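You operate a simulated robot arm through the tools that you are given. There is no shell and no other tool. Be economical: measure what you need, move in short steps, check, and stop when the job is done.

Carry out the task below with a simulated two-armed robot. There is one attempt and no reset: what you move stays moved.

JOB
Press the infeed reset button three times. Take the orange pack and leave it on the crate shelf. Fetch the purple pack and set it on the infeed end of the belt. Take the pink pack from the low shelf under the outfeed table and leave it on the top of the outfeed table. Fetch the green punnet from the low shelf under the outfeed table and set it in the teal tray. Open the chiller door, take the blue ice block on the top of the check bench and put it away on the top shelf of the chiller and shut the door again. Press the reader zero button three times. Put the black punnet from the top of the loading stand in the pink tray. Fetch the cream pack from the top of the loading stand and set it in the cream tray. Push the steel drawer shut. Take the purple scoop and leave it on the lower deck of the trolley. Any order will do.

The check looks at the end state, three seconds after you hand in, the way a careful person would. Anything else that was tipped, shoved, dropped, spilled or broken makes it a failure.

ROBOT AND FRAMES
Two 6-joint arms with two-finger parallel grippers on one trunk, on a base that drives. Base frame: it is fixed to the floor where the robot stands at the start and does not move with it; the origin is under the middle of the robot, x ahead of it, y to its left, z up. Units: cm, rad, N and s.
The left shoulder is at the start at [-10.1, 17.7, 76], the right one opposite. With the tool pointing down near the work surface each hand reaches from about 34 to 70 cm from the robot's upright axis, wherever it stands, measured 20 degrees to its own side. Places, roughly: black punnet [150, -200, 100]; blue ice block (15x7x4 cm) [480, -280, 90]; chiller door [370, 610, 100]; crate shelf (21x90 cm) [-70, 304, 84]; cream pack [150, -200, 75]; cream tray (31x21x9 cm) [-20, -550, 90]; green punnet [75, 250, 50]; infeed end of the belt [70, -60, 100]; infeed reset button [30, 0, 90]; lower deck of the trolley [790, -330, 30]; orange pack [-75, 100, 75]; pink pack [50, 250, 50]; pink tray (31x21x9 cm) [500, -440, 90]; purple pack [-75, 125, 75]; purple scoop (24x8x7 cm) [790, -530, 110]; reader zero button [470, -250, 90]; steel drawer [200, -630, 70]; teal tray (31x21x9 cm) [130, -190, 90]; top of the outfeed table [70, 260, 100]; top shelf of the chiller [400, 610, 120]. Payload 1.57 kg a hand.
Tool frame (each hand has its own): the origin (TCP) lies between the finger pads and is the grasp point; the fingertips stand 3 cm ahead of it; z points along the fingers, y is the line along which they close. Largest opening 8 cm; finger width 1.7, thickness 1.2; the body of the gripper, 4 by 8.2 cm, starts 8 cm behind the TCP.
Orientation is that of the tool frame in the base frame, as a unit quaternion [w, x, y, z]. With the fingers straight down and closing along the base's y, the tool's x points along the base's -x, its y along +y and its z along -z.

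CONTROLS
- The arms move only by the tool play_rows. It takes "left_moves", "right_moves" or both (then of equal length, played together; a hand with none holds still); each is a list of rows, each a list of 7 numbers: the opening, from 0 (shut) to 1 (fully open), then the shift along the base's x, y, z in cm, then the turn, a rotation vector about the base's x, y, z in rad. In form: [[grip, tx, ty, tz, rx, ry, rz], ...]. A call has 1 to 12 rows; each row is the pose to reach, as a shift and turn from the pose commanded when the call began. A row lasts 0.2 s, in which the tool goes at most 5 cm and 0.15 rad; a call with a longer step from one row to the next is refused whole, and so is a gripper value outside its range. A pose out of reach is approached as far as the arm can. The call stops where the force on the tool passes 40 N (or 10 N more than at its start, if that is more) or the arm is blocked; 0.2 s more then pass. Each finger travels about 7.2 cm/s and halts on what it meets, pressing with about 41 N; the grip force reading is that of the motor and also rises with nothing between the fingers. The clock runs only during rows and for 0.2 s after the last one: add rows that repeat a pose to give the fingers time. It gives the time, the measured TCP pose, the force on the tool (base axes), the opening and the grip force at its end, in the units of the frame above (readings bear some noise), with the torque about the TCP (base axes, N m) and any sound that the robot's microphone picked up, and new pictures: "pictures" is both (left out), scene, wrist or none (wrist: the cameras of the hands that moved).
- Cameras (640 x 400 px; columns grow to the right, rows downward): "scene" is now at [3.82, -3.82, 148.03]; the picture's right is [-0.53, -0.85, 0.00], its down [-0.58, 0.36, -0.73] and it looks along [0.62, -0.39, -0.69] (base axes); focal length 294 px, centre (320, 200). "left" rides on the left gripper at [7.2, 0.7, -12.2] in its tool frame; the picture's right is [-0.09, 1.00, 0.00], its down [-0.84, -0.08, -0.54] and it looks along [-0.54, -0.05, 0.84] (tool axes); focal length 238 px, centre (320, 200). "right" rides on the right gripper at [7.2, -0.6, -12.2] in its tool frame; the picture's right is [0.09, 1.00, 0.00], its down [-0.84, 0.08, -0.54] and it looks along [-0.54, 0.05, 0.84] (tool axes); focal length 238 px, centre (320, 200).
- slide_trunk(by): slides the trunk up (or, below 0, down) by that many cm; the arms and the scene camera ride with it, the base frame stays. It gives what a move gives, with no picture.
- base_move(legs): drives the robot by 1 to 6 legs, each [ahead, left, turn to the left] in cm, cm and rad, along the robot's own axes; the way and the turn of a leg run together, so that a leg with both is an arc; at most 150 cm and 3.142 rad a leg. The arms and the cameras ride along, it lands a little off, and it stops where it bumps. It gives what a move gives, and a new picture of the scene camera.
- aim_head(pan, tilt): turns the head with the scene camera to pan (to the left, within 2.496 rad either way) and tilt (down, from -0.506 to 1.204), counted from straight ahead of the robot. It gives what a move gives, and a new picture of the scene camera.
- measure_at(camera, pixels): for up to 12 pixels [column, row] of the newest picture of that camera ("zoom" is the newest enlarged one), the place [x, y, z] in the base frame of the surface seen there, good to about 0.2 cm, but the place of the scene camera against the robot may be out by one fixed shift of up to 1.2 cm in any direction. No time passes.
- close_up(camera, box): a new picture of the part [left, top, right, bottom] of that camera's present view, enlarged. No time passes.
- hand_in(): hands the job in; it is judged then, once.

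Keep the steps short. Do not move on a guess: measure, check each grasp and each placing, and mend mistakes. In all there are 357 turns and 360 pictures (those below and enlarged ones count). Leave the grippers open and the arms clear of the work at the hand-in unless told otherwise, and finish with a single line.

The tools are called after "Emit:" as a command line: name --argument value ..., lists and objects as JSON in quotes. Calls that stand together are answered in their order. play_rows: Moves the arms, as the interface text tells. Its arguments: {"type":"object","properties":{"left_moves":{"type":"array","items":{"type":"array","items":{"type":"number"}}},"right_moves":{"type":"array","items":{"type":"array","items":{"type":"number"}}},"pictures":{"type":"string","enum":["both","scene","wrist","none"]}},"required":[]} The other tools are called the same way: slide_trunk (by) slides the trunk up or down; base_move (legs) drives the base; aim_head (pan, tilt) turns the head that bears the scene camera; measure_at (camera, pixels) gives the place of the surface under pixels of a picture; close_up (camera, box) takes an enlarged picture of a part of a camera's view; hand_in () hands the job in.

At the start:

```text
time_s: 0.0
left_eef_pos: [34.72, -4.66, 121.38]
left_ee_rot: [0.0, 0.0, 1.0, 0.0]
left_ft_force: [0.1, 0.0, -0.4]
left_ft_torque: [-0.01, 0.03, 0.01]
left_finger_gap: 8.01
left_grasp_force: 0.1
right_eef_pos: [28.59, -38.24, 124.69]
right_ee_rot: [0.0, 0.0, 1.0, 0.0]
right_ft_force: [-0.2, 0.4, -0.4]
right_ft_torque: [0.03, 0.0, -0.01]
right_finger_gap: 7.99
right_grasp_force: 0.1
trunk travel left (down, up): [-20.2, 12.6]
robot x, y, heading: [-0.08, -0.25, 0.002]
head pan, tilt: [-0.559, 0.757]
```

scene: 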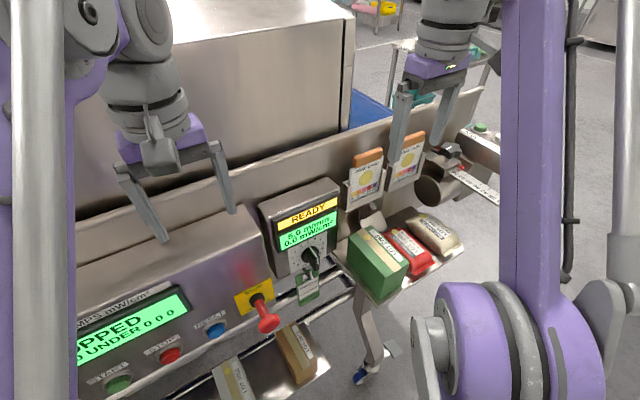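
right: 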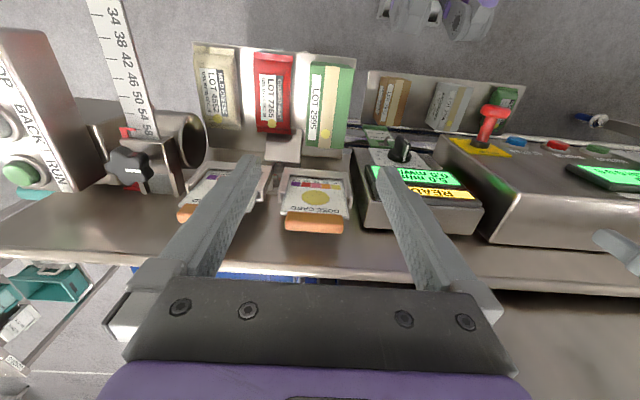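
left: 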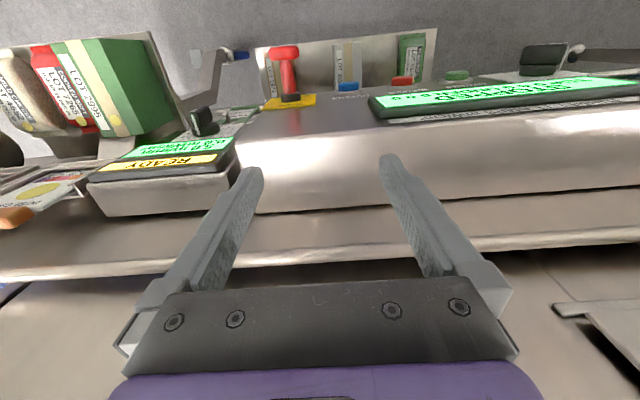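

I see a control panel ahead with green, red and blue buttons. I'll enlarge it to read the labels and measure.

Emit:
close_up --camera "scene" --box '[60, 180, 360, 400]'

Emit:
measure_at --camera "scene" --pixels '[[215, 329], [168, 354], [118, 382], [215, 322], [240, 300], [190, 300]]'

```text
1.82 times, centred on (210, 290) of scene
```

zoom: 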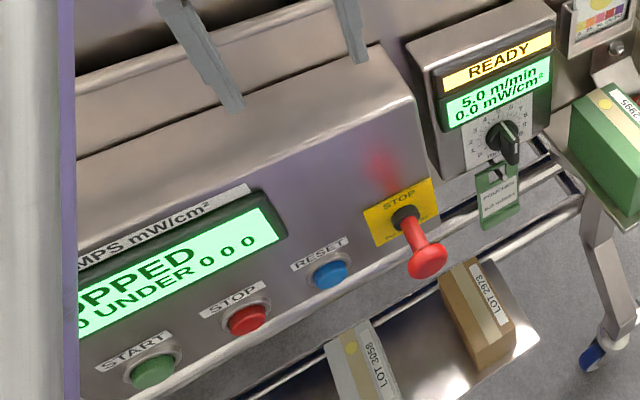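

```text
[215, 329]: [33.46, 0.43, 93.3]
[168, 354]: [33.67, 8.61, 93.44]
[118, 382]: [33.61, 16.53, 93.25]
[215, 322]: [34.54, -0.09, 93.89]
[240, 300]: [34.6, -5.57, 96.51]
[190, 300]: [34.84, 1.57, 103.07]
```

The blue RESET button is at about [33.5, 0.4, 93.3] on a vertical face toward me. Before moving, I'll look around with the head.

Emit:
aim_head --pan 0.9 --tilt 0.5

Emit:
aim_head --pan 2.3 --tilt 0.5

Emit:
aim_head --pan -1.2 --tilt 0.4

Emit:
aim_head --pan -2.4 --tilt 0.4

```text
time_s: 1.6
left_eef_pos: [34.63, -4.72, 121.46]
left_ee_rot: [0.0, 0.0, 1.0, 0.0]
left_ft_force: [0.3, 0.2, 0.0]
left_ft_torque: [0.01, 0.02, 0.01]
left_finger_gap: 8.02
left_grasp_force: 0.2
right_eef_pos: [28.65, -38.16, 124.7]
right_ee_rot: [0.0, 0.0, 1.0, 0.0]
right_ft_force: [0.4, -0.1, 0.0]
right_ft_torque: [0.02, -0.01, -0.01]
right_finger_gap: 7.99
right_grasp_force: 0.1
trunk travel left (down, up): [-20.2, 12.6]
robot x, y, heading: [-0.08, 0.11, 0.004]
head pan, tilt: [0.901, 0.499]
```

scene: 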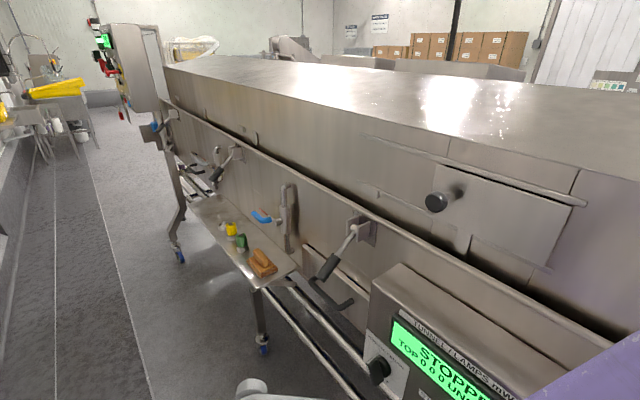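

```text
time_s: 3.1
left_eef_pos: [34.66, -4.73, 121.44]
left_ee_rot: [0.001, 0.0, 1.0, 0.0]
left_ft_force: [0.1, 0.3, 0.0]
left_ft_torque: [0.02, 0.03, 0.0]
left_finger_gap: 8.0
left_grasp_force: 0.1
right_eef_pos: [28.55, -38.17, 124.79]
right_ee_rot: [0.0, 0.0, 1.0, 0.0]
right_ft_force: [-0.5, 0.1, 1.1]
right_ft_torque: [0.03, -0.01, 0.01]
right_finger_gap: 8.0
right_grasp_force: 0.0
trunk travel left (down, up): [-20.2, 12.6]
robot x, y, heading: [-0.3, 0.21, -0.001]
head pan, tilt: [2.3, 0.499]
```

scene: 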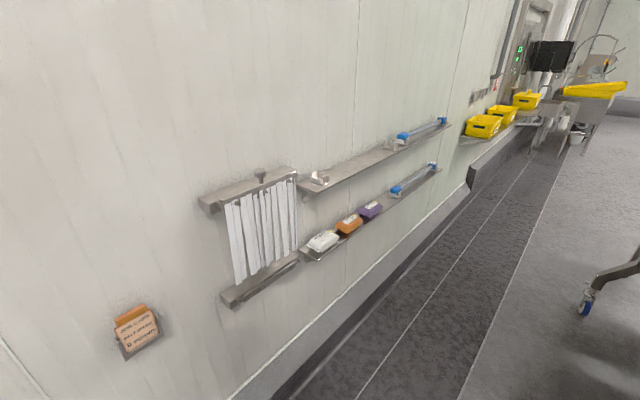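

```text
time_s: 6.0
left_eef_pos: [34.69, -4.63, 121.39]
left_ee_rot: [0.0, 0.001, 1.0, 0.0]
left_ft_force: [-0.6, -0.4, -0.8]
left_ft_torque: [-0.01, -0.01, 0.01]
left_finger_gap: 7.99
left_grasp_force: 0.0
right_eef_pos: [28.73, -38.21, 124.8]
right_ee_rot: [0.0, 0.0, 1.0, 0.0]
right_ft_force: [-0.6, -0.2, 0.3]
right_ft_torque: [0.0, 0.03, -0.01]
right_finger_gap: 8.0
right_grasp_force: 0.1
trunk travel left (down, up): [-20.2, 12.6]
robot x, y, heading: [0.1, -0.08, 0.001]
head pan, tilt: [-1.201, 0.4]
```

scene: 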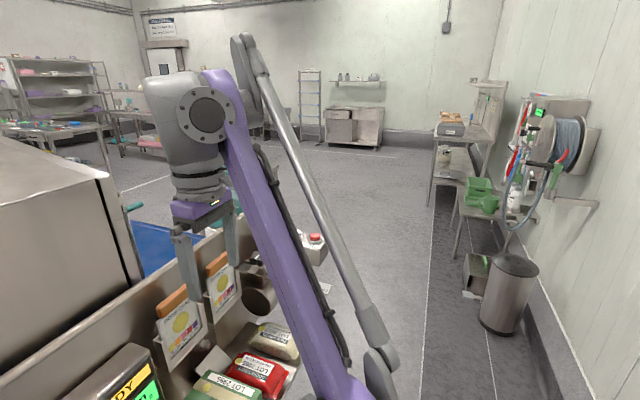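

```text
time_s: 7.4
left_eef_pos: [34.7, -4.67, 121.43]
left_ee_rot: [0.0, 0.0, 1.0, 0.0]
left_ft_force: [0.0, 0.2, -0.6]
left_ft_torque: [0.0, -0.03, -0.01]
left_finger_gap: 8.0
left_grasp_force: 0.1
right_eef_pos: [28.7, -38.22, 124.93]
right_ee_rot: [0.0, 0.001, 1.0, 0.0]
right_ft_force: [0.6, -0.6, -0.3]
right_ft_torque: [-0.02, 0.02, -0.02]
right_finger_gap: 8.0
right_grasp_force: 0.1
trunk travel left (down, up): [-20.2, 12.6]
robot x, y, heading: [0.02, -0.02, -0.002]
head pan, tilt: [-2.4, 0.4]
```

scene: 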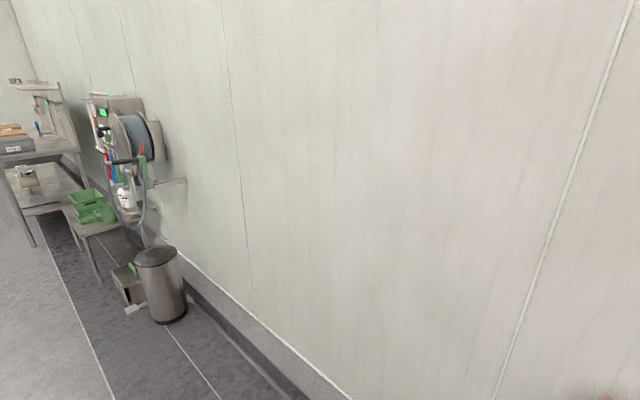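

The wall is behind (x≈-85), with a free aisle. I'll back up 18 cm for arm room to point the left tool forward, and aim the head at the panel.

Emit:
base_move --legs '[[-18, 0, 0]]'

Emit:
aim_head --pan -0.1 --tilt 0.75

```text
time_s: 8.9
left_eef_pos: [16.75, -4.61, 121.41]
left_ee_rot: [0.0, 0.0, 1.0, 0.0]
left_ft_force: [-0.3, 0.1, -0.3]
left_ft_torque: [-0.05, -0.02, -0.02]
left_finger_gap: 7.98
left_grasp_force: 0.1
right_eef_pos: [10.71, -38.21, 124.72]
right_ee_rot: [0.001, -0.001, 1.0, 0.001]
right_ft_force: [0.2, -0.7, -0.8]
right_ft_torque: [-0.01, -0.02, -0.03]
right_finger_gap: 7.99
right_grasp_force: 0.0
trunk travel left (down, up): [-20.2, 12.6]
robot x, y, heading: [-17.73, 0.07, -0.006]
head pan, tilt: [-2.4, 0.4]
```

scene: 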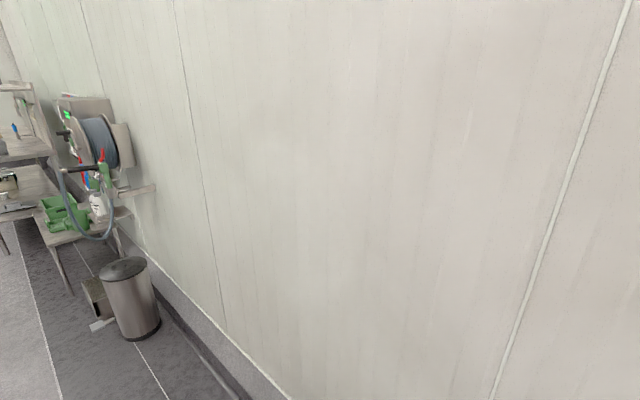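

```text
time_s: 11.1
left_eef_pos: [16.8, -4.63, 121.43]
left_ee_rot: [0.001, 0.0, 1.0, 0.0]
left_ft_force: [0.3, -0.2, -0.7]
left_ft_torque: [0.0, -0.01, -0.01]
left_finger_gap: 7.99
left_grasp_force: 0.0
right_eef_pos: [10.68, -38.29, 124.8]
right_ee_rot: [0.0, 0.0, 1.0, -0.001]
right_ft_force: [-0.7, 0.4, -0.3]
right_ft_torque: [0.0, -0.04, 0.01]
right_finger_gap: 8.02
right_grasp_force: 0.1
trunk travel left (down, up): [-20.2, 12.6]
robot x, y, heading: [-17.59, -0.2, -0.001]
head pan, tilt: [-0.099, 0.75]
```

scene: 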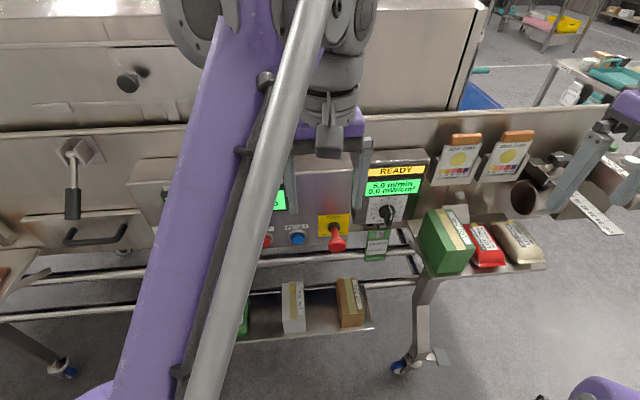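

I'll calibrate the scene camera's fixed shift by viewing the left fingertips (known pose) near pixels (290,200) and (365,185).

Emit:
close_up --camera "scene" --box '[240, 100, 400, 260]'

Emit:
measure_at --camera "scene" --pixels '[[297, 237], [290, 205], [364, 195], [336, 240]]'

```text
2.50 times, centred on (320, 180) of scene
```

zoom: 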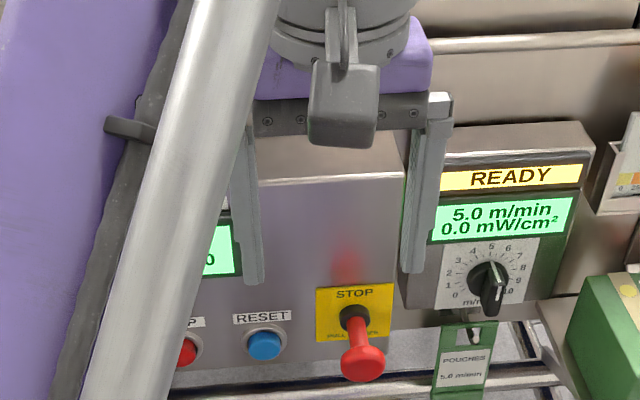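

```text
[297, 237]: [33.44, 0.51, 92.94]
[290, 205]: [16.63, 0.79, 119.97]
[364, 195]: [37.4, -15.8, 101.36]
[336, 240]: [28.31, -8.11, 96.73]
```

Emit:
measure_at --camera "zoom" --pixels '[[412, 269], [412, 255], [405, 255], [420, 255], [252, 280], [252, 265], [245, 265], [260, 265], [430, 180], [265, 343], [440, 130]]'

```text
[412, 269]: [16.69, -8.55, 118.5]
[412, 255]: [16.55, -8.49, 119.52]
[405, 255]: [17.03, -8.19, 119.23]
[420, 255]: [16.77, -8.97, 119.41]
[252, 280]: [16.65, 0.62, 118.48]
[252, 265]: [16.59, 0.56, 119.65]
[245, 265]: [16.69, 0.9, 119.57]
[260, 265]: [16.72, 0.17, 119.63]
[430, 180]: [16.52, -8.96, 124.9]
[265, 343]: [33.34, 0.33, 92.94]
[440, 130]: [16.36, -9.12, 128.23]
```

Shift of the scene camera is about (+0.5,+0.5,0), so the button is about [32.9, 0, 93]. Now I close the left hand and turn it to point forward while lowering, staying well in front of the panel.

Emit:
play_rows --left_moves '[[0.7, 0, 0, -2, 0, -0.14, 0], [0.4, 0, 1, -5, 0, -0.28, 0], [0.1, 0, 1.5, -8, 0, -0.42, 0], [0, 0, 2, -10, 0, -0.56, 0], [0, 0, 2.5, -13, 0, -0.7, 0], [0, 0, 3, -16, 0, -0.84, 0], [0, 0, 3.5, -19, 0, -0.98, 0], [0, 0, 4, -22, 0, -1.12, 0], [0, 0, 4.6, -24, 0, -1.26, 0], [0, 0, 4.6, -26, 0, -1.4, 0], [0, 0, 4.6, -28.4, 0, -1.54, 0], [0, 0, 4.6, -28.4, 0, -1.571, 0]]' --pictures "scene"

```text
time_s: 13.7
left_eef_pos: [16.67, 0.0, 93.0]
left_ee_rot: [0.708, 0.0, 0.707, 0.0]
left_ft_force: [1.2, 0.2, -1.5]
left_ft_torque: [0.03, -0.01, -0.02]
left_finger_gap: 0.02
left_grasp_force: 20.9
right_eef_pos: [10.78, -38.17, 124.63]
right_ee_rot: [0.001, 0.0, 1.0, -0.001]
right_ft_force: [0.1, 0.6, -0.4]
right_ft_torque: [-0.03, -0.03, -0.02]
right_finger_gap: 8.01
right_grasp_force: 0.0
trunk travel left (down, up): [-20.2, 12.6]
robot x, y, heading: [-17.47, -0.04, -0.0]
head pan, tilt: [-0.099, 0.75]
```

scene: 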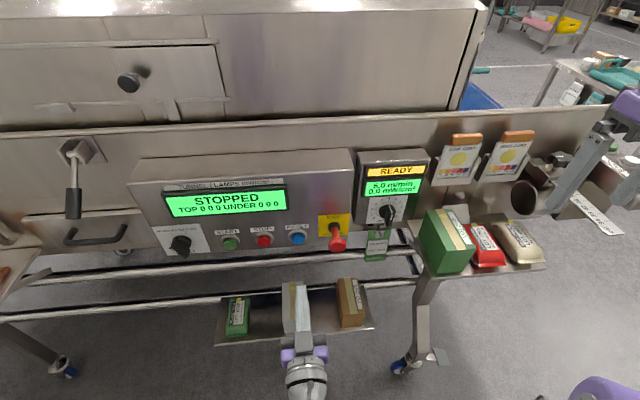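

Fingers point at the button. I advance slowly and press once, watching force and sound.

Emit:
play_rows --left_moves '[[0, 4, 0, 0, 0, 0, 0], [0, 8, 0, 0, 0, 0, 0], [0, 11, 0, 0, 0, 0, 0], [0, 12.5, 0, 0, 0, 0, 0], [0, 13, 0, 0, 0, 0, 0], [0, 13.3, 0, 0, 0, 0, 0], [0, 13.6, 0, 0, 0, 0, 0], [0, 13.9, 0, 0, 0, 0, 0]]' --pictures "both"

```text
time_s: 15.5
left_eef_pos: [30.44, -0.06, 93.17]
left_ee_rot: [0.708, 0.0, 0.707, -0.001]
left_ft_force: [-33.9, 2.0, -13.8]
left_ft_torque: [-0.08, 0.47, 0.09]
left_finger_gap: 0.0
left_grasp_force: 21.1
right_eef_pos: [10.44, -38.3, 124.93]
right_ee_rot: [0.001, 0.0, 1.0, 0.0]
right_ft_force: [0.0, 0.2, -0.7]
right_ft_torque: [0.0, 0.0, 0.01]
right_finger_gap: 7.97
right_grasp_force: 0.1
trunk travel left (down, up): [-20.2, 12.6]
robot x, y, heading: [-18.03, -0.26, -0.001]
head pan, tilt: [-0.099, 0.75]
heard: click
```

scene: 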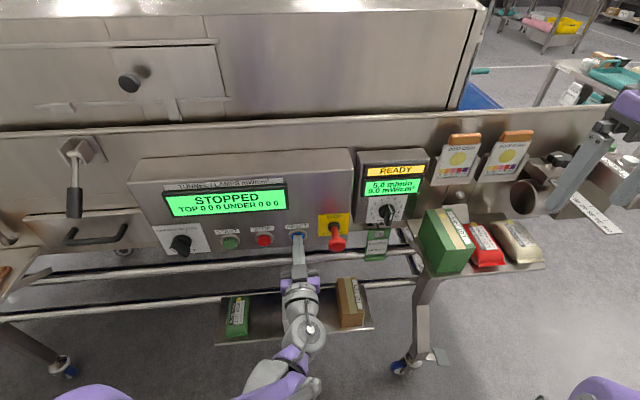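
left: 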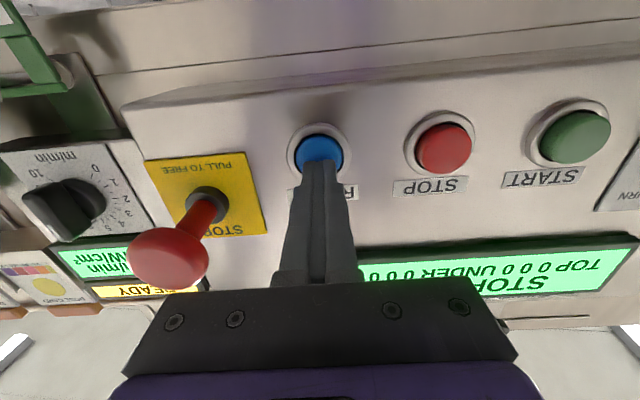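

Heard one click. Back off 2.5 cm, lower a touch to centre, press a second time.

Emit:
play_rows --left_moves '[[0, -1.2, 0, 0, 0, 0, 0], [0, -2.5, 0, -0.5, 0, 0, 0], [0, -2.5, 0, -0.5, 0, 0, 0], [0, -1.2, 0, -0.5, 0, 0, 0], [0, -0.6, 0, -0.5, 0, 0, 0], [0, -0.3, 0, -0.5, 0, 0, 0], [0, 0, 0, -0.5, 0, 0, 0]]' --pictures "none"

Emit:
play_rows --left_moves '[[0, -1.2, 0, 0, 0, 0, 0], [0, -2.5, 0, 0, 0, 0, 0], [0, -2.5, 0, 0, 0, 0, 0], [0, -1.2, 0, 0, 0, 0, 0], [0, -0.6, 0, 0, 0, 0, 0], [0, -0.3, 0, 0, 0, 0, 0], [0, 0, 0, 0, 0, 0, 0]]' --pictures "none"

```text
time_s: 17.1
left_eef_pos: [30.46, -0.11, 92.55]
left_ee_rot: [0.708, 0.001, 0.707, -0.002]
left_ft_force: [-28.7, 0.1, -14.6]
left_ft_torque: [0.0, 0.4, -0.04]
left_finger_gap: 0.01
left_grasp_force: 21.6
right_eef_pos: [10.42, -38.19, 124.81]
right_ee_rot: [0.001, 0.0, 1.0, 0.001]
right_ft_force: [-0.6, 1.4, 0.1]
right_ft_torque: [-0.01, 0.01, -0.02]
right_finger_gap: 8.0
right_grasp_force: 0.1
trunk travel left (down, up): [-20.2, 12.6]
robot x, y, heading: [-17.99, -0.36, 0.002]
head pan, tilt: [-0.099, 0.75]
heard: click
```

```text
time_s: 18.7
left_eef_pos: [30.36, -0.04, 92.53]
left_ee_rot: [0.708, 0.0, 0.707, -0.001]
left_ft_force: [-27.4, -1.3, -11.9]
left_ft_torque: [0.09, 0.32, -0.04]
left_finger_gap: 0.01
left_grasp_force: 21.7
right_eef_pos: [10.37, -38.33, 124.87]
right_ee_rot: [0.001, 0.0, 1.0, 0.0]
right_ft_force: [0.7, 1.2, 0.0]
right_ft_torque: [0.03, 0.01, -0.03]
right_finger_gap: 8.01
right_grasp_force: 0.0
trunk travel left (down, up): [-20.2, 12.6]
robot x, y, heading: [-17.83, -0.12, -0.0]
head pan, tilt: [-0.099, 0.75]
heard: click
```

Three clicks in total. Retreat the left hand; then measure aisle obstacles and pan left to see the way.

Emit:
play_rows --left_moves '[[0, -4, 0, 0, 0, 0, 0], [0.2, -8, 0, 0, 0, 0, 0], [0.5, -12, 0, 2, 0, 0, 0], [0.8, -16, 0, 5, 0, 0, 0], [1, -18, 2, 9, 0, 0, 0], [1, -18, 4, 13, 0, 0, 0]]' --right_moves '[[1, 0, 3, 0, 0, 0, 0], [1, 0, 6, 0, 0, 0, 0], [1, 0, 9, 0, 0, 0, 0], [1, 0, 12, 0, 0, 0, 0], [1, 0, 13, 0, 0, 0, 0], [1, 0, 13, 0, 0, 0, 0]]' --pictures "scene"

Emit:
aim_head --pan 1.57 --tilt 0.6

```text
time_s: 20.1
left_eef_pos: [12.83, 3.99, 105.52]
left_ee_rot: [0.707, -0.001, 0.707, 0.001]
left_ft_force: [-0.4, -0.1, 0.4]
left_ft_torque: [0.0, 0.0, -0.02]
left_finger_gap: 7.99
left_grasp_force: 0.1
right_eef_pos: [10.57, -25.23, 124.56]
right_ee_rot: [0.001, 0.0, 1.0, -0.002]
right_ft_force: [-0.3, 0.2, -0.3]
right_ft_torque: [0.01, -0.02, 0.0]
right_finger_gap: 8.0
right_grasp_force: 0.0
trunk travel left (down, up): [-20.2, 12.6]
robot x, y, heading: [-17.82, 0.18, -0.003]
head pan, tilt: [-0.099, 0.75]
```

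scene: 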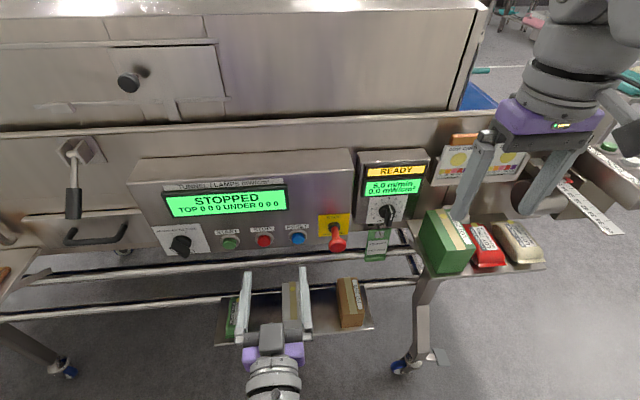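

```text
time_s: 21.8
left_eef_pos: [12.89, 3.85, 105.37]
left_ee_rot: [0.707, -0.001, 0.707, 0.001]
left_ft_force: [-0.2, -0.1, 0.3]
left_ft_torque: [-0.01, -0.02, 0.0]
left_finger_gap: 8.0
left_grasp_force: 0.1
right_eef_pos: [10.56, -25.19, 124.56]
right_ee_rot: [0.0, 0.001, 1.0, 0.001]
right_ft_force: [0.0, 0.4, 0.0]
right_ft_torque: [-0.01, -0.03, -0.01]
right_finger_gap: 7.99
right_grasp_force: 0.1
trunk travel left (down, up): [-20.2, 12.6]
robot x, y, heading: [-17.81, -0.25, -0.001]
head pan, tilt: [1.571, 0.6]
```

scene: 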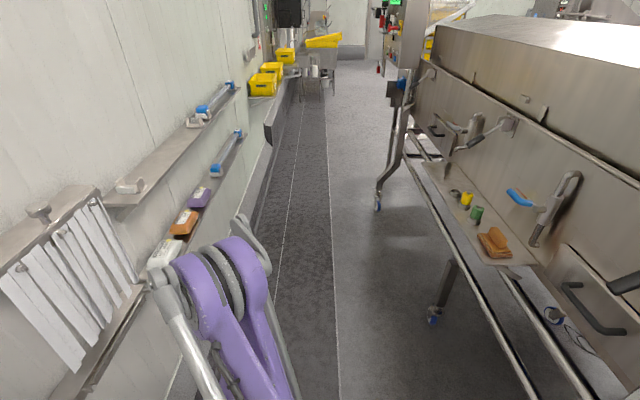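

Emit:
measure_at --camera "scene" --pixels '[[182, 223], [199, 197], [164, 254], [132, 185], [200, 120], [216, 168], [110, 195], [435, 320], [378, 205], [420, 165], [263, 85], [432, 180]]'

Emit:
close_up --camera "scene" --box '[120, 80, 300, 270]'

```text
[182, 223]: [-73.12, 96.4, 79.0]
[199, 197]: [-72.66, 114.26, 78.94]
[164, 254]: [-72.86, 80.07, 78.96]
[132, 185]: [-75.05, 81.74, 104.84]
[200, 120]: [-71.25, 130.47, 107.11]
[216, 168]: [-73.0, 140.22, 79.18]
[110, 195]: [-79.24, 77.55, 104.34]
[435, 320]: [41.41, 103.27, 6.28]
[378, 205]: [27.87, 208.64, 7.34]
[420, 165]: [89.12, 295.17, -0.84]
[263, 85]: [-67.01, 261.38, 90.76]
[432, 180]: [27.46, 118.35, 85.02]
```

```text
2.11 times, centred on (210, 175) of scene
```

zoom: 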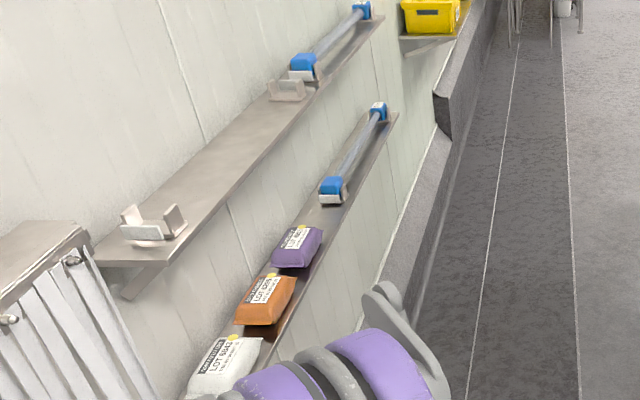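

Orange pack ≈[-73,96,79], purple ≈[-73,114,79] on the lower wall shelf (upper shelf above at z≈104). I drive left 105 cm along the aisle, slightly back, then turn to face the wall.

Emit:
base_move --legs '[[-3, 105, 0]]'

```text
time_s: 31.5
left_eef_pos: [10.42, 110.77, 105.48]
left_ee_rot: [0.707, 0.004, 0.707, -0.003]
left_ft_force: [0.2, -0.3, 0.1]
left_ft_torque: [0.02, 0.02, 0.01]
left_finger_gap: 7.99
left_grasp_force: 0.1
right_eef_pos: [7.71, 81.52, 124.6]
right_ee_rot: [-0.001, 0.005, 1.0, 0.0]
right_ft_force: [0.3, 0.0, 1.1]
right_ft_torque: [-0.02, -0.03, -0.04]
right_finger_gap: 8.01
right_grasp_force: 0.0
trunk travel left (down, up): [-20.2, 12.6]
robot x, y, heading: [-20.23, 107.16, -0.011]
head pan, tilt: [1.571, 0.6]
```

scene: 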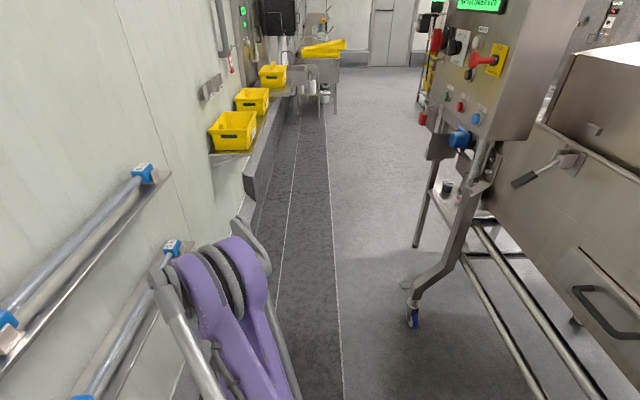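

Emit:
measure_at --camera "scene" --pixels '[[158, 275], [240, 230], [180, 275], [245, 260], [400, 265]]'

```text
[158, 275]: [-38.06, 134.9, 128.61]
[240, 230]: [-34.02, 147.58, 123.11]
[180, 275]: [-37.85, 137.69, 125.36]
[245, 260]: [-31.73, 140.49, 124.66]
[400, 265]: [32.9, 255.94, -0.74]
```

Elbows reach ~43 cm from the axis at z≈125, so turning here is clear. Turn left by π in two legs.

Emit:
base_move --legs '[[0, 0, 1.6], [0, 0, 1.55]]'

Emit:
aim_head --pan 0 --tilt 0.9

```text
time_s: 39.6
left_eef_pos: [-50.97, 102.89, 105.49]
left_ee_rot: [-0.003, -0.707, -0.003, 0.707]
left_ft_force: [-0.5, -0.2, -0.4]
left_ft_torque: [0.01, 0.0, -0.01]
left_finger_gap: 7.98
left_grasp_force: 0.0
right_eef_pos: [-48.92, 132.19, 124.59]
right_ee_rot: [0.0, 1.0, 0.005, 0.0]
right_ft_force: [0.6, 0.6, -0.5]
right_ft_torque: [0.02, 0.0, 0.04]
right_finger_gap: 7.98
right_grasp_force: 0.0
trunk travel left (down, up): [-20.2, 12.6]
robot x, y, heading: [-20.52, 107.18, -3.129]
head pan, tilt: [1.571, 0.6]
```

scene: 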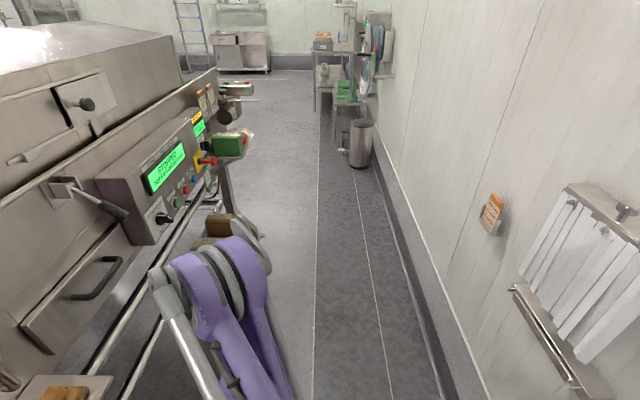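

```text
time_s: 41.2
left_eef_pos: [-50.97, 102.88, 105.38]
left_ee_rot: [0.003, 0.707, 0.003, -0.707]
left_ft_force: [0.8, -0.8, -0.2]
left_ft_torque: [-0.01, -0.01, 0.0]
left_finger_gap: 7.98
left_grasp_force: 0.1
right_eef_pos: [-48.87, 131.97, 124.48]
right_ee_rot: [-0.001, 1.0, 0.004, 0.0]
right_ft_force: [0.2, 0.1, 0.1]
right_ft_torque: [-0.02, -0.01, 0.0]
right_finger_gap: 8.03
right_grasp_force: 0.0
trunk travel left (down, up): [-20.2, 12.6]
robot x, y, heading: [-20.24, 107.18, -3.131]
head pan, tilt: [0.0, 0.901]
```

scene: 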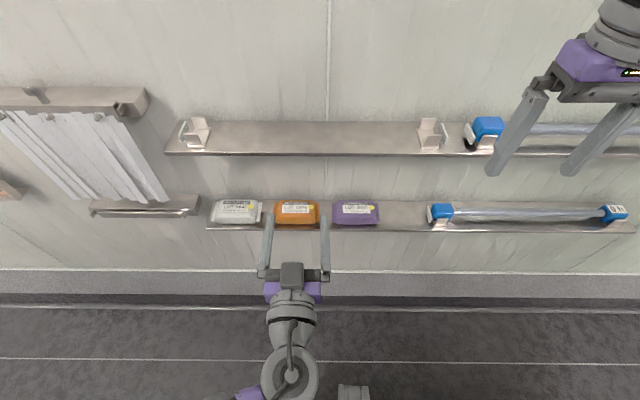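

Packs are in front. Enlarge and measure their edges.

Emit:
close_up --camera "scene" --box '[180, 100, 460, 275]'

Emit:
measure_at --camera "scene" --pixels '[[297, 205], [297, 219], [280, 212], [313, 212], [297, 227], [355, 205], [355, 220], [337, 213], [375, 213], [300, 154], [300, 128], [300, 192]]'

```text
2.29 times, centred on (320, 188) of scene
```

zoom: 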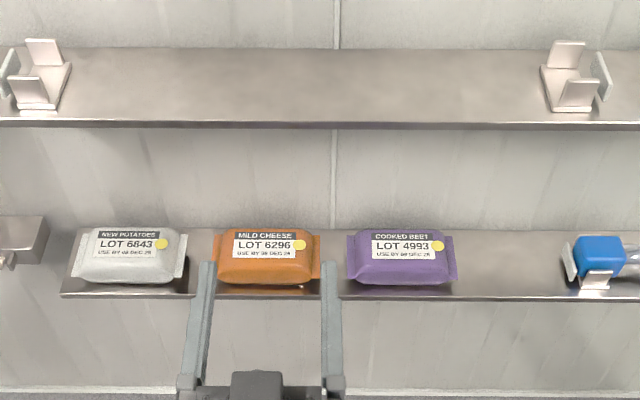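

```text
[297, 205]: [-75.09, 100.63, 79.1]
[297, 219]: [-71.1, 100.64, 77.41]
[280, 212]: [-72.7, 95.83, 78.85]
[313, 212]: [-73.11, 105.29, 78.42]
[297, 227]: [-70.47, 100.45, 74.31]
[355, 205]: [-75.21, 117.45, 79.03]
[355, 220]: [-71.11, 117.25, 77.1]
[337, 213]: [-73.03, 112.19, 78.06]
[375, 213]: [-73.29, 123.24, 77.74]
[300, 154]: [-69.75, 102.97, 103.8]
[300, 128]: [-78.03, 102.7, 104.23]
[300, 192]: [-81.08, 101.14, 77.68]
```

Emit:
measure_at --camera "zoom" --pixels '[[265, 230], [265, 226], [265, 245], [265, 270], [265, 280], [265, 286], [219, 255], [215, 240], [318, 240], [265, 292], [316, 272], [405, 288]]'

```text
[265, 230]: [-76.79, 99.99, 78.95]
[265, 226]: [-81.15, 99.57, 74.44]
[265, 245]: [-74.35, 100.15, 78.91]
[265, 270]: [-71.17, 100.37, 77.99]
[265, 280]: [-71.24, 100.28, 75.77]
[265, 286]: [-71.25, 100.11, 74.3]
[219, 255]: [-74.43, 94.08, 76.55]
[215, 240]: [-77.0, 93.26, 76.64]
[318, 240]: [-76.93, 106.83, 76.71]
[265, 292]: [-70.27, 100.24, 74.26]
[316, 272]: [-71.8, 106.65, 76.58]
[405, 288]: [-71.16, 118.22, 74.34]
```

Pack is ~13.5 long (y), ~6.7 deep (x), top z≈79; upper shelf above blocks a straight-down grasp, so I'll come in at 45° from the side, fingers closing along x. First check the scene shift in this heading using the left fingertips.

Emit:
measure_at --camera "zoom" --pixels '[[206, 266], [206, 300], [200, 300], [212, 300], [329, 266], [329, 300], [323, 300], [334, 300]]'

Emit:
play_rows --right_moves '[[1, 2, 2, 0, -0.0512, -0.0512, -0.1235], [1, 4, 4, 0, -0.1023, -0.1023, -0.247], [1, 5, 6, 0, -0.1535, -0.1535, -0.3705], [1, 5, 8, 0, -0.2047, -0.2047, -0.494], [1, 5, 8, 0, -0.2558, -0.2558, -0.6175], [1, 5, 8, 0, -0.307, -0.307, -0.741], [1, 5, 8, 0, -0.3582, -0.3582, -0.8645], [1, 5, 8, 0, -0.4093, -0.4093, -0.988], [1, 5, 8, 0, -0.4605, -0.4605, -1.1115], [1, 5, 8, 0, -0.5117, -0.5117, -1.235], [1, 5, 8, 0, -0.5628, -0.5628, -1.3585], [1, 5, 8, 0, -0.614, -0.614, -1.482]]' --pictures "scene"

```text
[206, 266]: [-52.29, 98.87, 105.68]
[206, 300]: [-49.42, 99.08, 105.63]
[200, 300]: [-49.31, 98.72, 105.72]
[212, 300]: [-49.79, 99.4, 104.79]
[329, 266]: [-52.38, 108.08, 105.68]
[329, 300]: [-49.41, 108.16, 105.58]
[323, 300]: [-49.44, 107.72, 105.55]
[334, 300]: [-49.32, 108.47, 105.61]
```

```text
time_s: 42.4
left_eef_pos: [-51.04, 102.81, 105.48]
left_ee_rot: [-0.003, -0.707, -0.003, 0.707]
left_ft_force: [-0.1, -0.5, 0.2]
left_ft_torque: [-0.01, 0.01, 0.0]
left_finger_gap: 8.0
left_grasp_force: 0.0
right_eef_pos: [-44.07, 140.49, 124.28]
right_ee_rot: [0.117, 0.946, -0.28, 0.112]
right_ft_force: [-9.3, 4.5, -11.4]
right_ft_torque: [-0.49, -0.78, 0.13]
right_finger_gap: 8.02
right_grasp_force: 0.1
trunk travel left (down, up): [-20.2, 12.6]
robot x, y, heading: [-20.51, 107.39, -3.13]
head pan, tilt: [0.0, 0.901]
stopped in row 6 (right hand): the force on the tool passed its limit at 110 N (the readings are from after the stop); the commanded pose is now the measured one
```

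scene: 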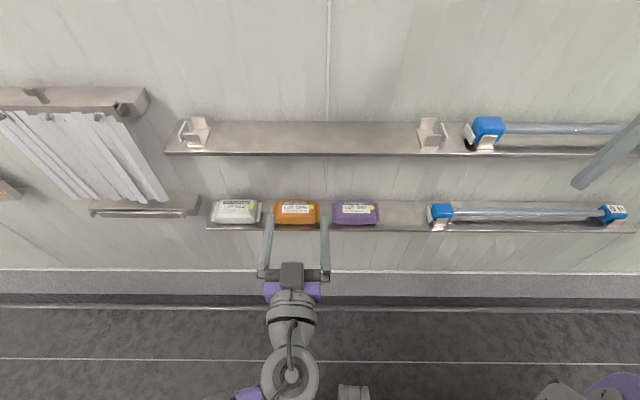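

The right hand met something (likely its own arm — it is drawn in close). Look at it.

Emit:
aim_head --pan -0.9 --tilt 0.7

```text
time_s: 43.6
left_eef_pos: [-50.97, 102.93, 105.48]
left_ee_rot: [0.003, 0.707, 0.003, -0.707]
left_ft_force: [-0.3, -0.2, -0.2]
left_ft_torque: [0.03, -0.01, 0.01]
left_finger_gap: 8.02
left_grasp_force: 0.2
right_eef_pos: [-44.15, 140.38, 124.33]
right_ee_rot: [0.116, 0.947, -0.279, 0.112]
right_ft_force: [-11.6, 13.7, -18.6]
right_ft_torque: [-1.9, -0.63, 0.66]
right_finger_gap: 8.01
right_grasp_force: 0.1
trunk travel left (down, up): [-20.2, 12.6]
robot x, y, heading: [-20.34, 107.24, -3.129]
head pan, tilt: [-0.901, 0.7]
```

scene: 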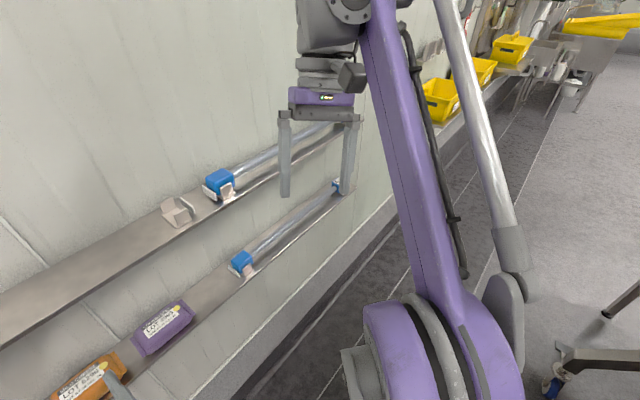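

The gripper's camera touched its own upright forearm. I'll move the hand forward and down first (away from the forearm), keeping below/outside the shelf, then turn.

Emit:
play_rows --right_moves '[[1, -3, 0, 0, 0, 0, 0], [1, -6, 0, -1, 0, 0, 0], [1, -9, 0, -4, 0, 0, 0], [1, -11, 0, -8, 0, 0, 0], [1, -12, 0, -12, 0, 0, 0], [1, -12, 0, -16, 0, 0, 0], [1, -12, 0, -20, 0, 0, 0], [1, -12, 0, -24, 0, 0, 0]]' --pictures "scene"

```text
time_s: 43.9
left_eef_pos: [-51.01, 102.87, 105.45]
left_ee_rot: [0.004, 0.707, 0.004, -0.707]
left_ft_force: [-0.4, -0.3, -0.3]
left_ft_torque: [-0.04, -0.04, 0.0]
left_finger_gap: 8.02
left_grasp_force: 0.0
right_eef_pos: [-44.67, 140.64, 124.34]
right_ee_rot: [0.115, 0.947, -0.277, 0.112]
right_ft_force: [-8.0, 2.9, -8.6]
right_ft_torque: [-0.34, -0.74, 0.07]
right_finger_gap: 7.99
right_grasp_force: 0.1
trunk travel left (down, up): [-20.2, 12.6]
robot x, y, heading: [-20.13, 107.25, -3.128]
head pan, tilt: [-0.901, 0.7]
stopped in row 1 (right hand): the force on the tool passed its limit at 51 N (the readings are from after the stop); the commanded pose is now the measured one
```

scene: 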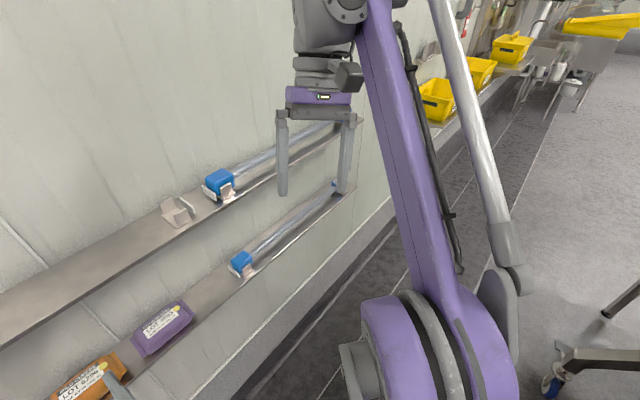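

Still in contact; undo part of the turn with a small forward shift.

Emit:
play_rows --right_moves '[[1, -0.3, 0.3, 0, 0.03, 0.03, 0.08], [1, -0.8, 0.5, -0.3, 0.06, 0.06, 0.16], [1, -1.5, 0.5, -0.5, 0.1, 0.1, 0.26], [1, -3, 0.5, -1, 0.14, 0.14, 0.36], [1, -5, 0.5, -2, 0.18, 0.18, 0.45], [1, -8, 0, -4, 0.18, 0.18, 0.45], [1, -11, 0, -8, 0.18, 0.18, 0.45], [1, -12, 0, -12, 0.18, 0.18, 0.45], [1, -12, 0, -16, 0.18, 0.18, 0.45], [1, -12, 0, -20, 0.18, 0.18, 0.45], [1, -12, 0, -24, 0.18, 0.18, 0.45]]' --pictures "scene"

```text
time_s: 46.3
left_eef_pos: [-51.08, 102.85, 105.48]
left_ee_rot: [-0.003, -0.707, -0.003, 0.707]
left_ft_force: [-0.6, -0.6, 0.4]
left_ft_torque: [-0.02, 0.01, 0.03]
left_finger_gap: 8.02
left_grasp_force: 0.2
right_eef_pos: [-56.55, 140.55, 100.04]
right_ee_rot: [0.026, 0.998, -0.056, 0.025]
right_ft_force: [0.1, -0.2, -0.6]
right_ft_torque: [0.01, 0.0, -0.02]
right_finger_gap: 8.02
right_grasp_force: 0.0
trunk travel left (down, up): [-20.2, 12.6]
robot x, y, heading: [-20.48, 107.02, -3.133]
head pan, tilt: [-0.901, 0.7]
```

scene: 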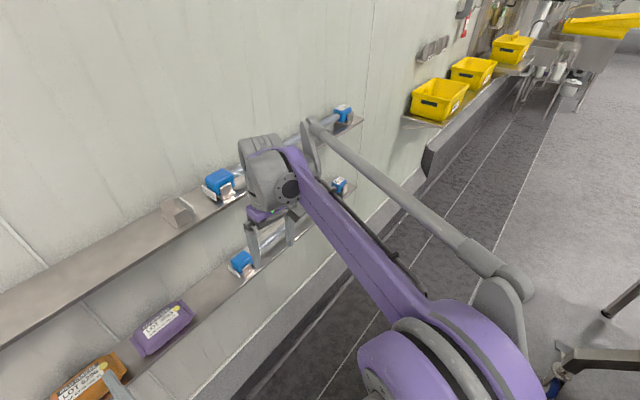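

Free now. I'll lower the trunk 19 cm so the forearm comes in flatter under the upper shelf.

Emit:
slide_trunk --by -19

```text
time_s: 48.4
left_eef_pos: [-50.95, 102.8, 86.54]
left_ee_rot: [-0.004, -0.707, -0.003, 0.707]
left_ft_force: [-0.2, -0.5, -0.2]
left_ft_torque: [0.03, -0.01, 0.03]
left_finger_gap: 8.01
left_grasp_force: 0.0
right_eef_pos: [-56.51, 140.59, 81.49]
right_ee_rot: [0.027, 0.998, -0.057, 0.026]
right_ft_force: [0.2, -0.3, 0.3]
right_ft_torque: [0.01, 0.03, 0.0]
right_finger_gap: 8.02
right_grasp_force: 0.0
trunk travel left (down, up): [-1.2, 31.6]
robot x, y, heading: [-20.39, 107.23, -3.132]
head pan, tilt: [-0.901, 0.7]
```

Now rotate the right hand to the 55° sideways pose in front of the shelf.

Emit:
play_rows --right_moves '[[1, 0, -1, 0.5, -0.058, -0.058, -0.11], [1, 0, -2, 1, -0.117, -0.115, -0.221], [1, 0, -3, 1.5, -0.175, -0.173, -0.331], [1, 0, -4, 2, -0.233, -0.231, -0.442], [1, 0, -5, 2.5, -0.291, -0.288, -0.552], [1, 0, -6, 3, -0.35, -0.346, -0.663], [1, 0, -7, 3.5, -0.408, -0.404, -0.773], [1, 0, -8, 3.5, -0.466, -0.461, -0.883], [1, 0, -9, 3.5, -0.524, -0.519, -0.994], [1, 0, -10, 3.5, -0.583, -0.577, -1.104], [1, 0, -11, 3.5, -0.641, -0.634, -1.215], [1, 0, -12, 3.5, -0.699, -0.692, -1.325]]' --pictures "both"

```text
time_s: 51.0
left_eef_pos: [-51.01, 102.82, 86.29]
left_ee_rot: [-0.003, -0.707, -0.002, 0.707]
left_ft_force: [0.2, -0.4, -0.2]
left_ft_torque: [0.0, 0.0, 0.0]
left_finger_gap: 8.01
left_grasp_force: 0.2
right_eef_pos: [-56.53, 128.49, 85.01]
right_ee_rot: [-0.327, -0.626, 0.628, -0.327]
right_ft_force: [-0.2, 0.5, -0.2]
right_ft_torque: [-0.03, -0.01, -0.02]
right_finger_gap: 8.0
right_grasp_force: 0.0
trunk travel left (down, up): [-1.2, 31.6]
robot x, y, heading: [-20.36, 106.98, -3.132]
head pan, tilt: [-0.901, 0.7]
```

scene: 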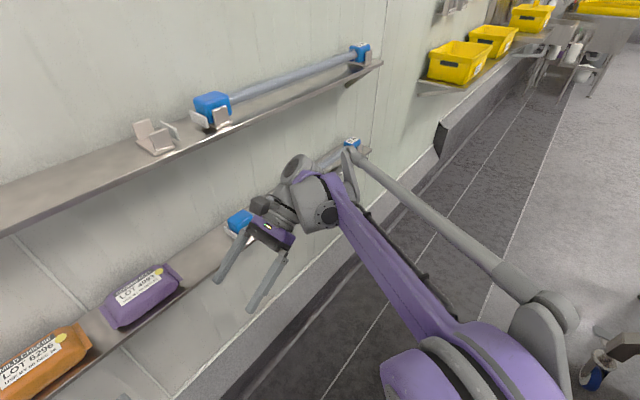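
right: 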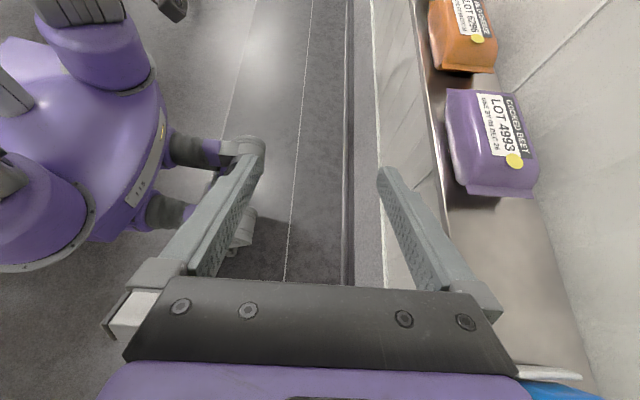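

Reoriented. Measure the purple pack with the precise wrist camera.

Emit:
measure_at --camera "right" --pixels '[[490, 140], [455, 130], [449, 120], [460, 165], [524, 150], [532, 170], [500, 192], [475, 92], [510, 210], [448, 215], [600, 150], [470, 30]]'

Emit:
close_up --camera "right" --box '[400, 50, 580, 230]'

```text
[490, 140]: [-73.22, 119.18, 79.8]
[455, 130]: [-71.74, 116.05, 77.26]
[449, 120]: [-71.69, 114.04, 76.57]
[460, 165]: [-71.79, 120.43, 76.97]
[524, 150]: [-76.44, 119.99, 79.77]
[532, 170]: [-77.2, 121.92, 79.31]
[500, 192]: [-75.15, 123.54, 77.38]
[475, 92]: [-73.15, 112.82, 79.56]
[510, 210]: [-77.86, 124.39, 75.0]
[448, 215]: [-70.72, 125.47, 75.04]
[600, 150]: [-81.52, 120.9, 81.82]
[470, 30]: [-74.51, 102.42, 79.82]
```

```text
2.22 times, centred on (490, 140) of right
```

zoom: 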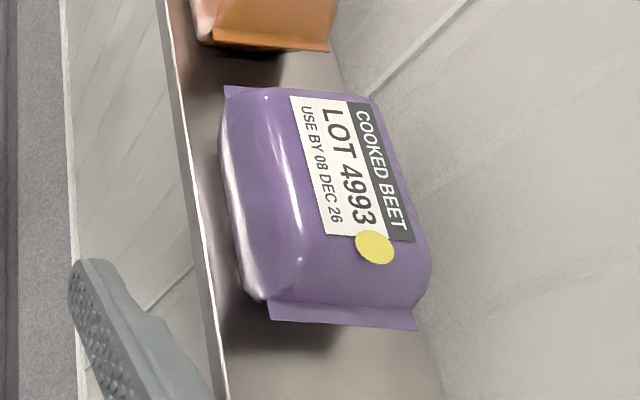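

Emit:
measure_at --camera "zoom" --pixels '[[374, 98], [405, 180], [425, 250], [428, 265], [410, 320], [275, 315], [232, 90], [440, 260], [340, 88]]'

```text
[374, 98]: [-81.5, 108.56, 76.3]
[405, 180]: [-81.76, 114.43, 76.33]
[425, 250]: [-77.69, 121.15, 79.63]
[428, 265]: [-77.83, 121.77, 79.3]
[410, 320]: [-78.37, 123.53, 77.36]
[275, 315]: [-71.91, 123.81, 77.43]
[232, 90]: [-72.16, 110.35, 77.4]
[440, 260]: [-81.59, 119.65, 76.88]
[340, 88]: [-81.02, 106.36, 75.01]
```

Pack: x -71.7…-78.4, y 110.3…123.7, z 75…79.8. Move in to the pre-grasp pose 9 cm back along the tool axis, stopping on any contact.

Emit:
play_rows --right_moves '[[1, -3, -2, -0.8, 0, 0, 0], [1, -6, -4.1, -1.6, 0, 0, 0], [1, -9, -4.1, -1.6, 0, 0, 0], [1, -12, -4.1, -1.6, 0, 0, 0], [1, -14.5, -4.1, -1.6, 0, 0, 0], [1, -16.5, -4.1, -1.6, 0, 0, 0], [1, -18.5, -4.1, -1.6, 0, 0, 0]]' --pictures "both"

```text
time_s: 52.6
left_eef_pos: [-51.08, 102.8, 86.56]
left_ee_rot: [0.004, 0.707, 0.004, -0.707]
left_ft_force: [-0.7, 0.2, 0.1]
left_ft_torque: [0.0, -0.02, 0.01]
left_finger_gap: 8.0
left_grasp_force: 0.2
right_eef_pos: [-75.06, 124.52, 83.23]
right_ee_rot: [0.326, 0.627, -0.627, 0.327]
right_ft_force: [-0.4, 0.9, -1.4]
right_ft_torque: [0.02, -0.01, -0.01]
right_finger_gap: 8.0
right_grasp_force: 0.1
trunk travel left (down, up): [-1.2, 31.6]
robot x, y, heading: [-20.14, 107.39, -3.131]
head pan, tilt: [-0.901, 0.7]
```

scene: 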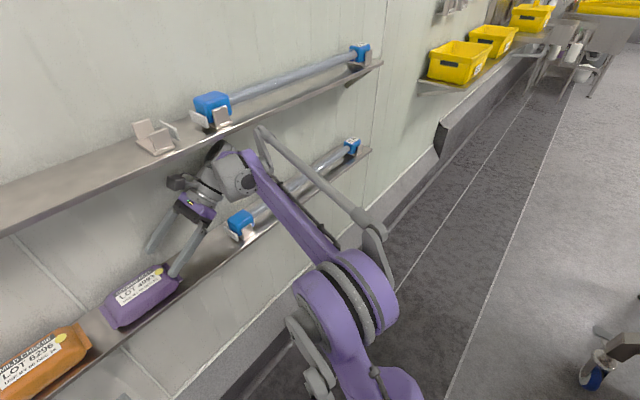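
right: 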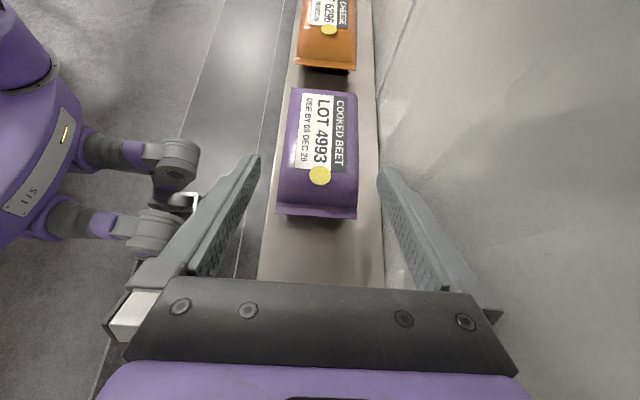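

Aligned. Slide down along the tool axis to the pack.

Emit:
play_rows --right_moves '[[1, 0, -2, -1.3, 0, 0, 0], [1, 0, -4, -2.7, 0, 0, 0], [1, 0, -6, -4, 0, 0, 0], [1, 0, -7.5, -5, 0, 0, 0], [1, 0, -7.5, -5, 0, 0, 0]]' --pictures "wrist"

```text
time_s: 53.8
left_eef_pos: [-51.03, 102.81, 86.47]
left_ee_rot: [0.002, 0.707, 0.003, -0.707]
left_ft_force: [0.1, 0.0, -1.0]
left_ft_torque: [0.0, -0.03, 0.0]
left_finger_gap: 7.99
left_grasp_force: 0.1
right_eef_pos: [-75.06, 117.09, 78.25]
right_ee_rot: [0.326, 0.627, -0.627, 0.327]
right_ft_force: [-0.3, 0.7, -0.2]
right_ft_torque: [0.01, 0.03, 0.01]
right_finger_gap: 8.01
right_grasp_force: 0.0
trunk travel left (down, up): [-1.2, 31.6]
robot x, y, heading: [-20.17, 107.02, -3.134]
head pan, tilt: [-0.901, 0.7]
```

right: 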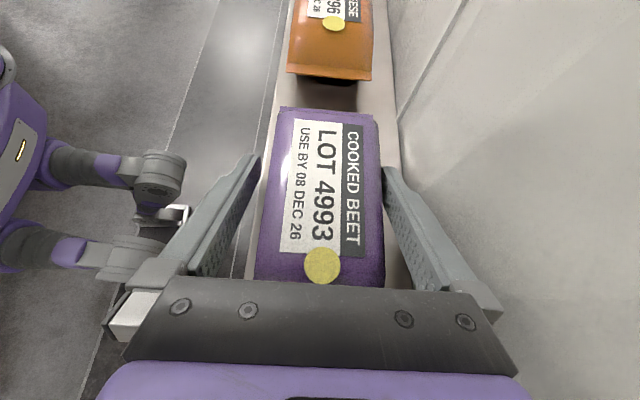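

Fingers straddle the pack. Close, then lift 2 cm.

Emit:
play_rows --right_moves '[[0.6, 0, 0, -0.2, 0, 0, 0], [0.2, 0, 0, -0.2, 0, 0, 0], [0, 0, 0, -0.2, 0, 0, 0], [0, 0, 0, -0.2, 0, 0, 0], [0, 0, 0, 0.8, 0, 0, 0], [0, 0, 0, 1.8, 0, 0, 0]]' --pictures "wrist"

```text
time_s: 55.2
left_eef_pos: [-51.03, 102.83, 86.47]
left_ee_rot: [-0.002, -0.707, -0.002, 0.707]
left_ft_force: [-0.5, -0.8, -0.2]
left_ft_torque: [0.02, 0.0, -0.02]
left_finger_gap: 8.0
left_grasp_force: 0.2
right_eef_pos: [-75.08, 116.89, 80.04]
right_ee_rot: [-0.327, -0.627, 0.628, -0.326]
right_ft_force: [-0.5, 0.0, -4.0]
right_ft_torque: [0.02, 0.02, 0.01]
right_finger_gap: 6.58
right_grasp_force: 41.0
trunk travel left (down, up): [-1.2, 31.6]
robot x, y, heading: [-20.34, 106.81, -3.126]
head pan, tilt: [-0.901, 0.7]
```

right: 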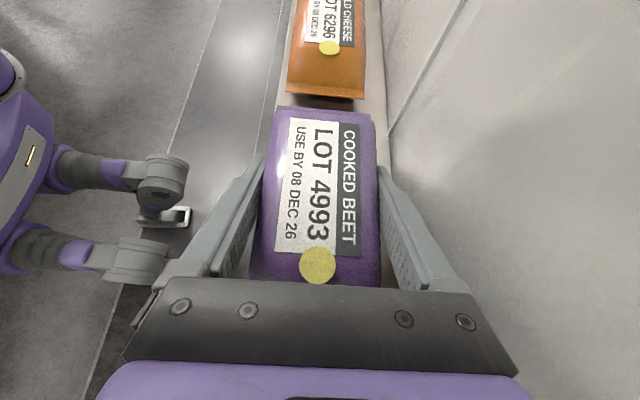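

Grasp holds (gap 6.58, ~4 N). Pull it out of the shelf, then to the right.

Emit:
play_rows --right_moves '[[0, 3, 0, 0, 0, 0, 0], [0, 7, 0, 0, 0, 0, 0], [0, 11, 1, 0.5, 0, 0, 0], [0, 15, 4, 1, 0, 0, 0], [0, 18, 8, 2, 0, 0, 0], [0, 20, 12, 3, 0, 0, 0], [0, 20, 16, 3, 0, 0, 0], [0, 20, 20, 3, 0, 0, 0]]' --pictures "scene"

```text
refused: row 4 steps farther than a row can; nothing moved
```

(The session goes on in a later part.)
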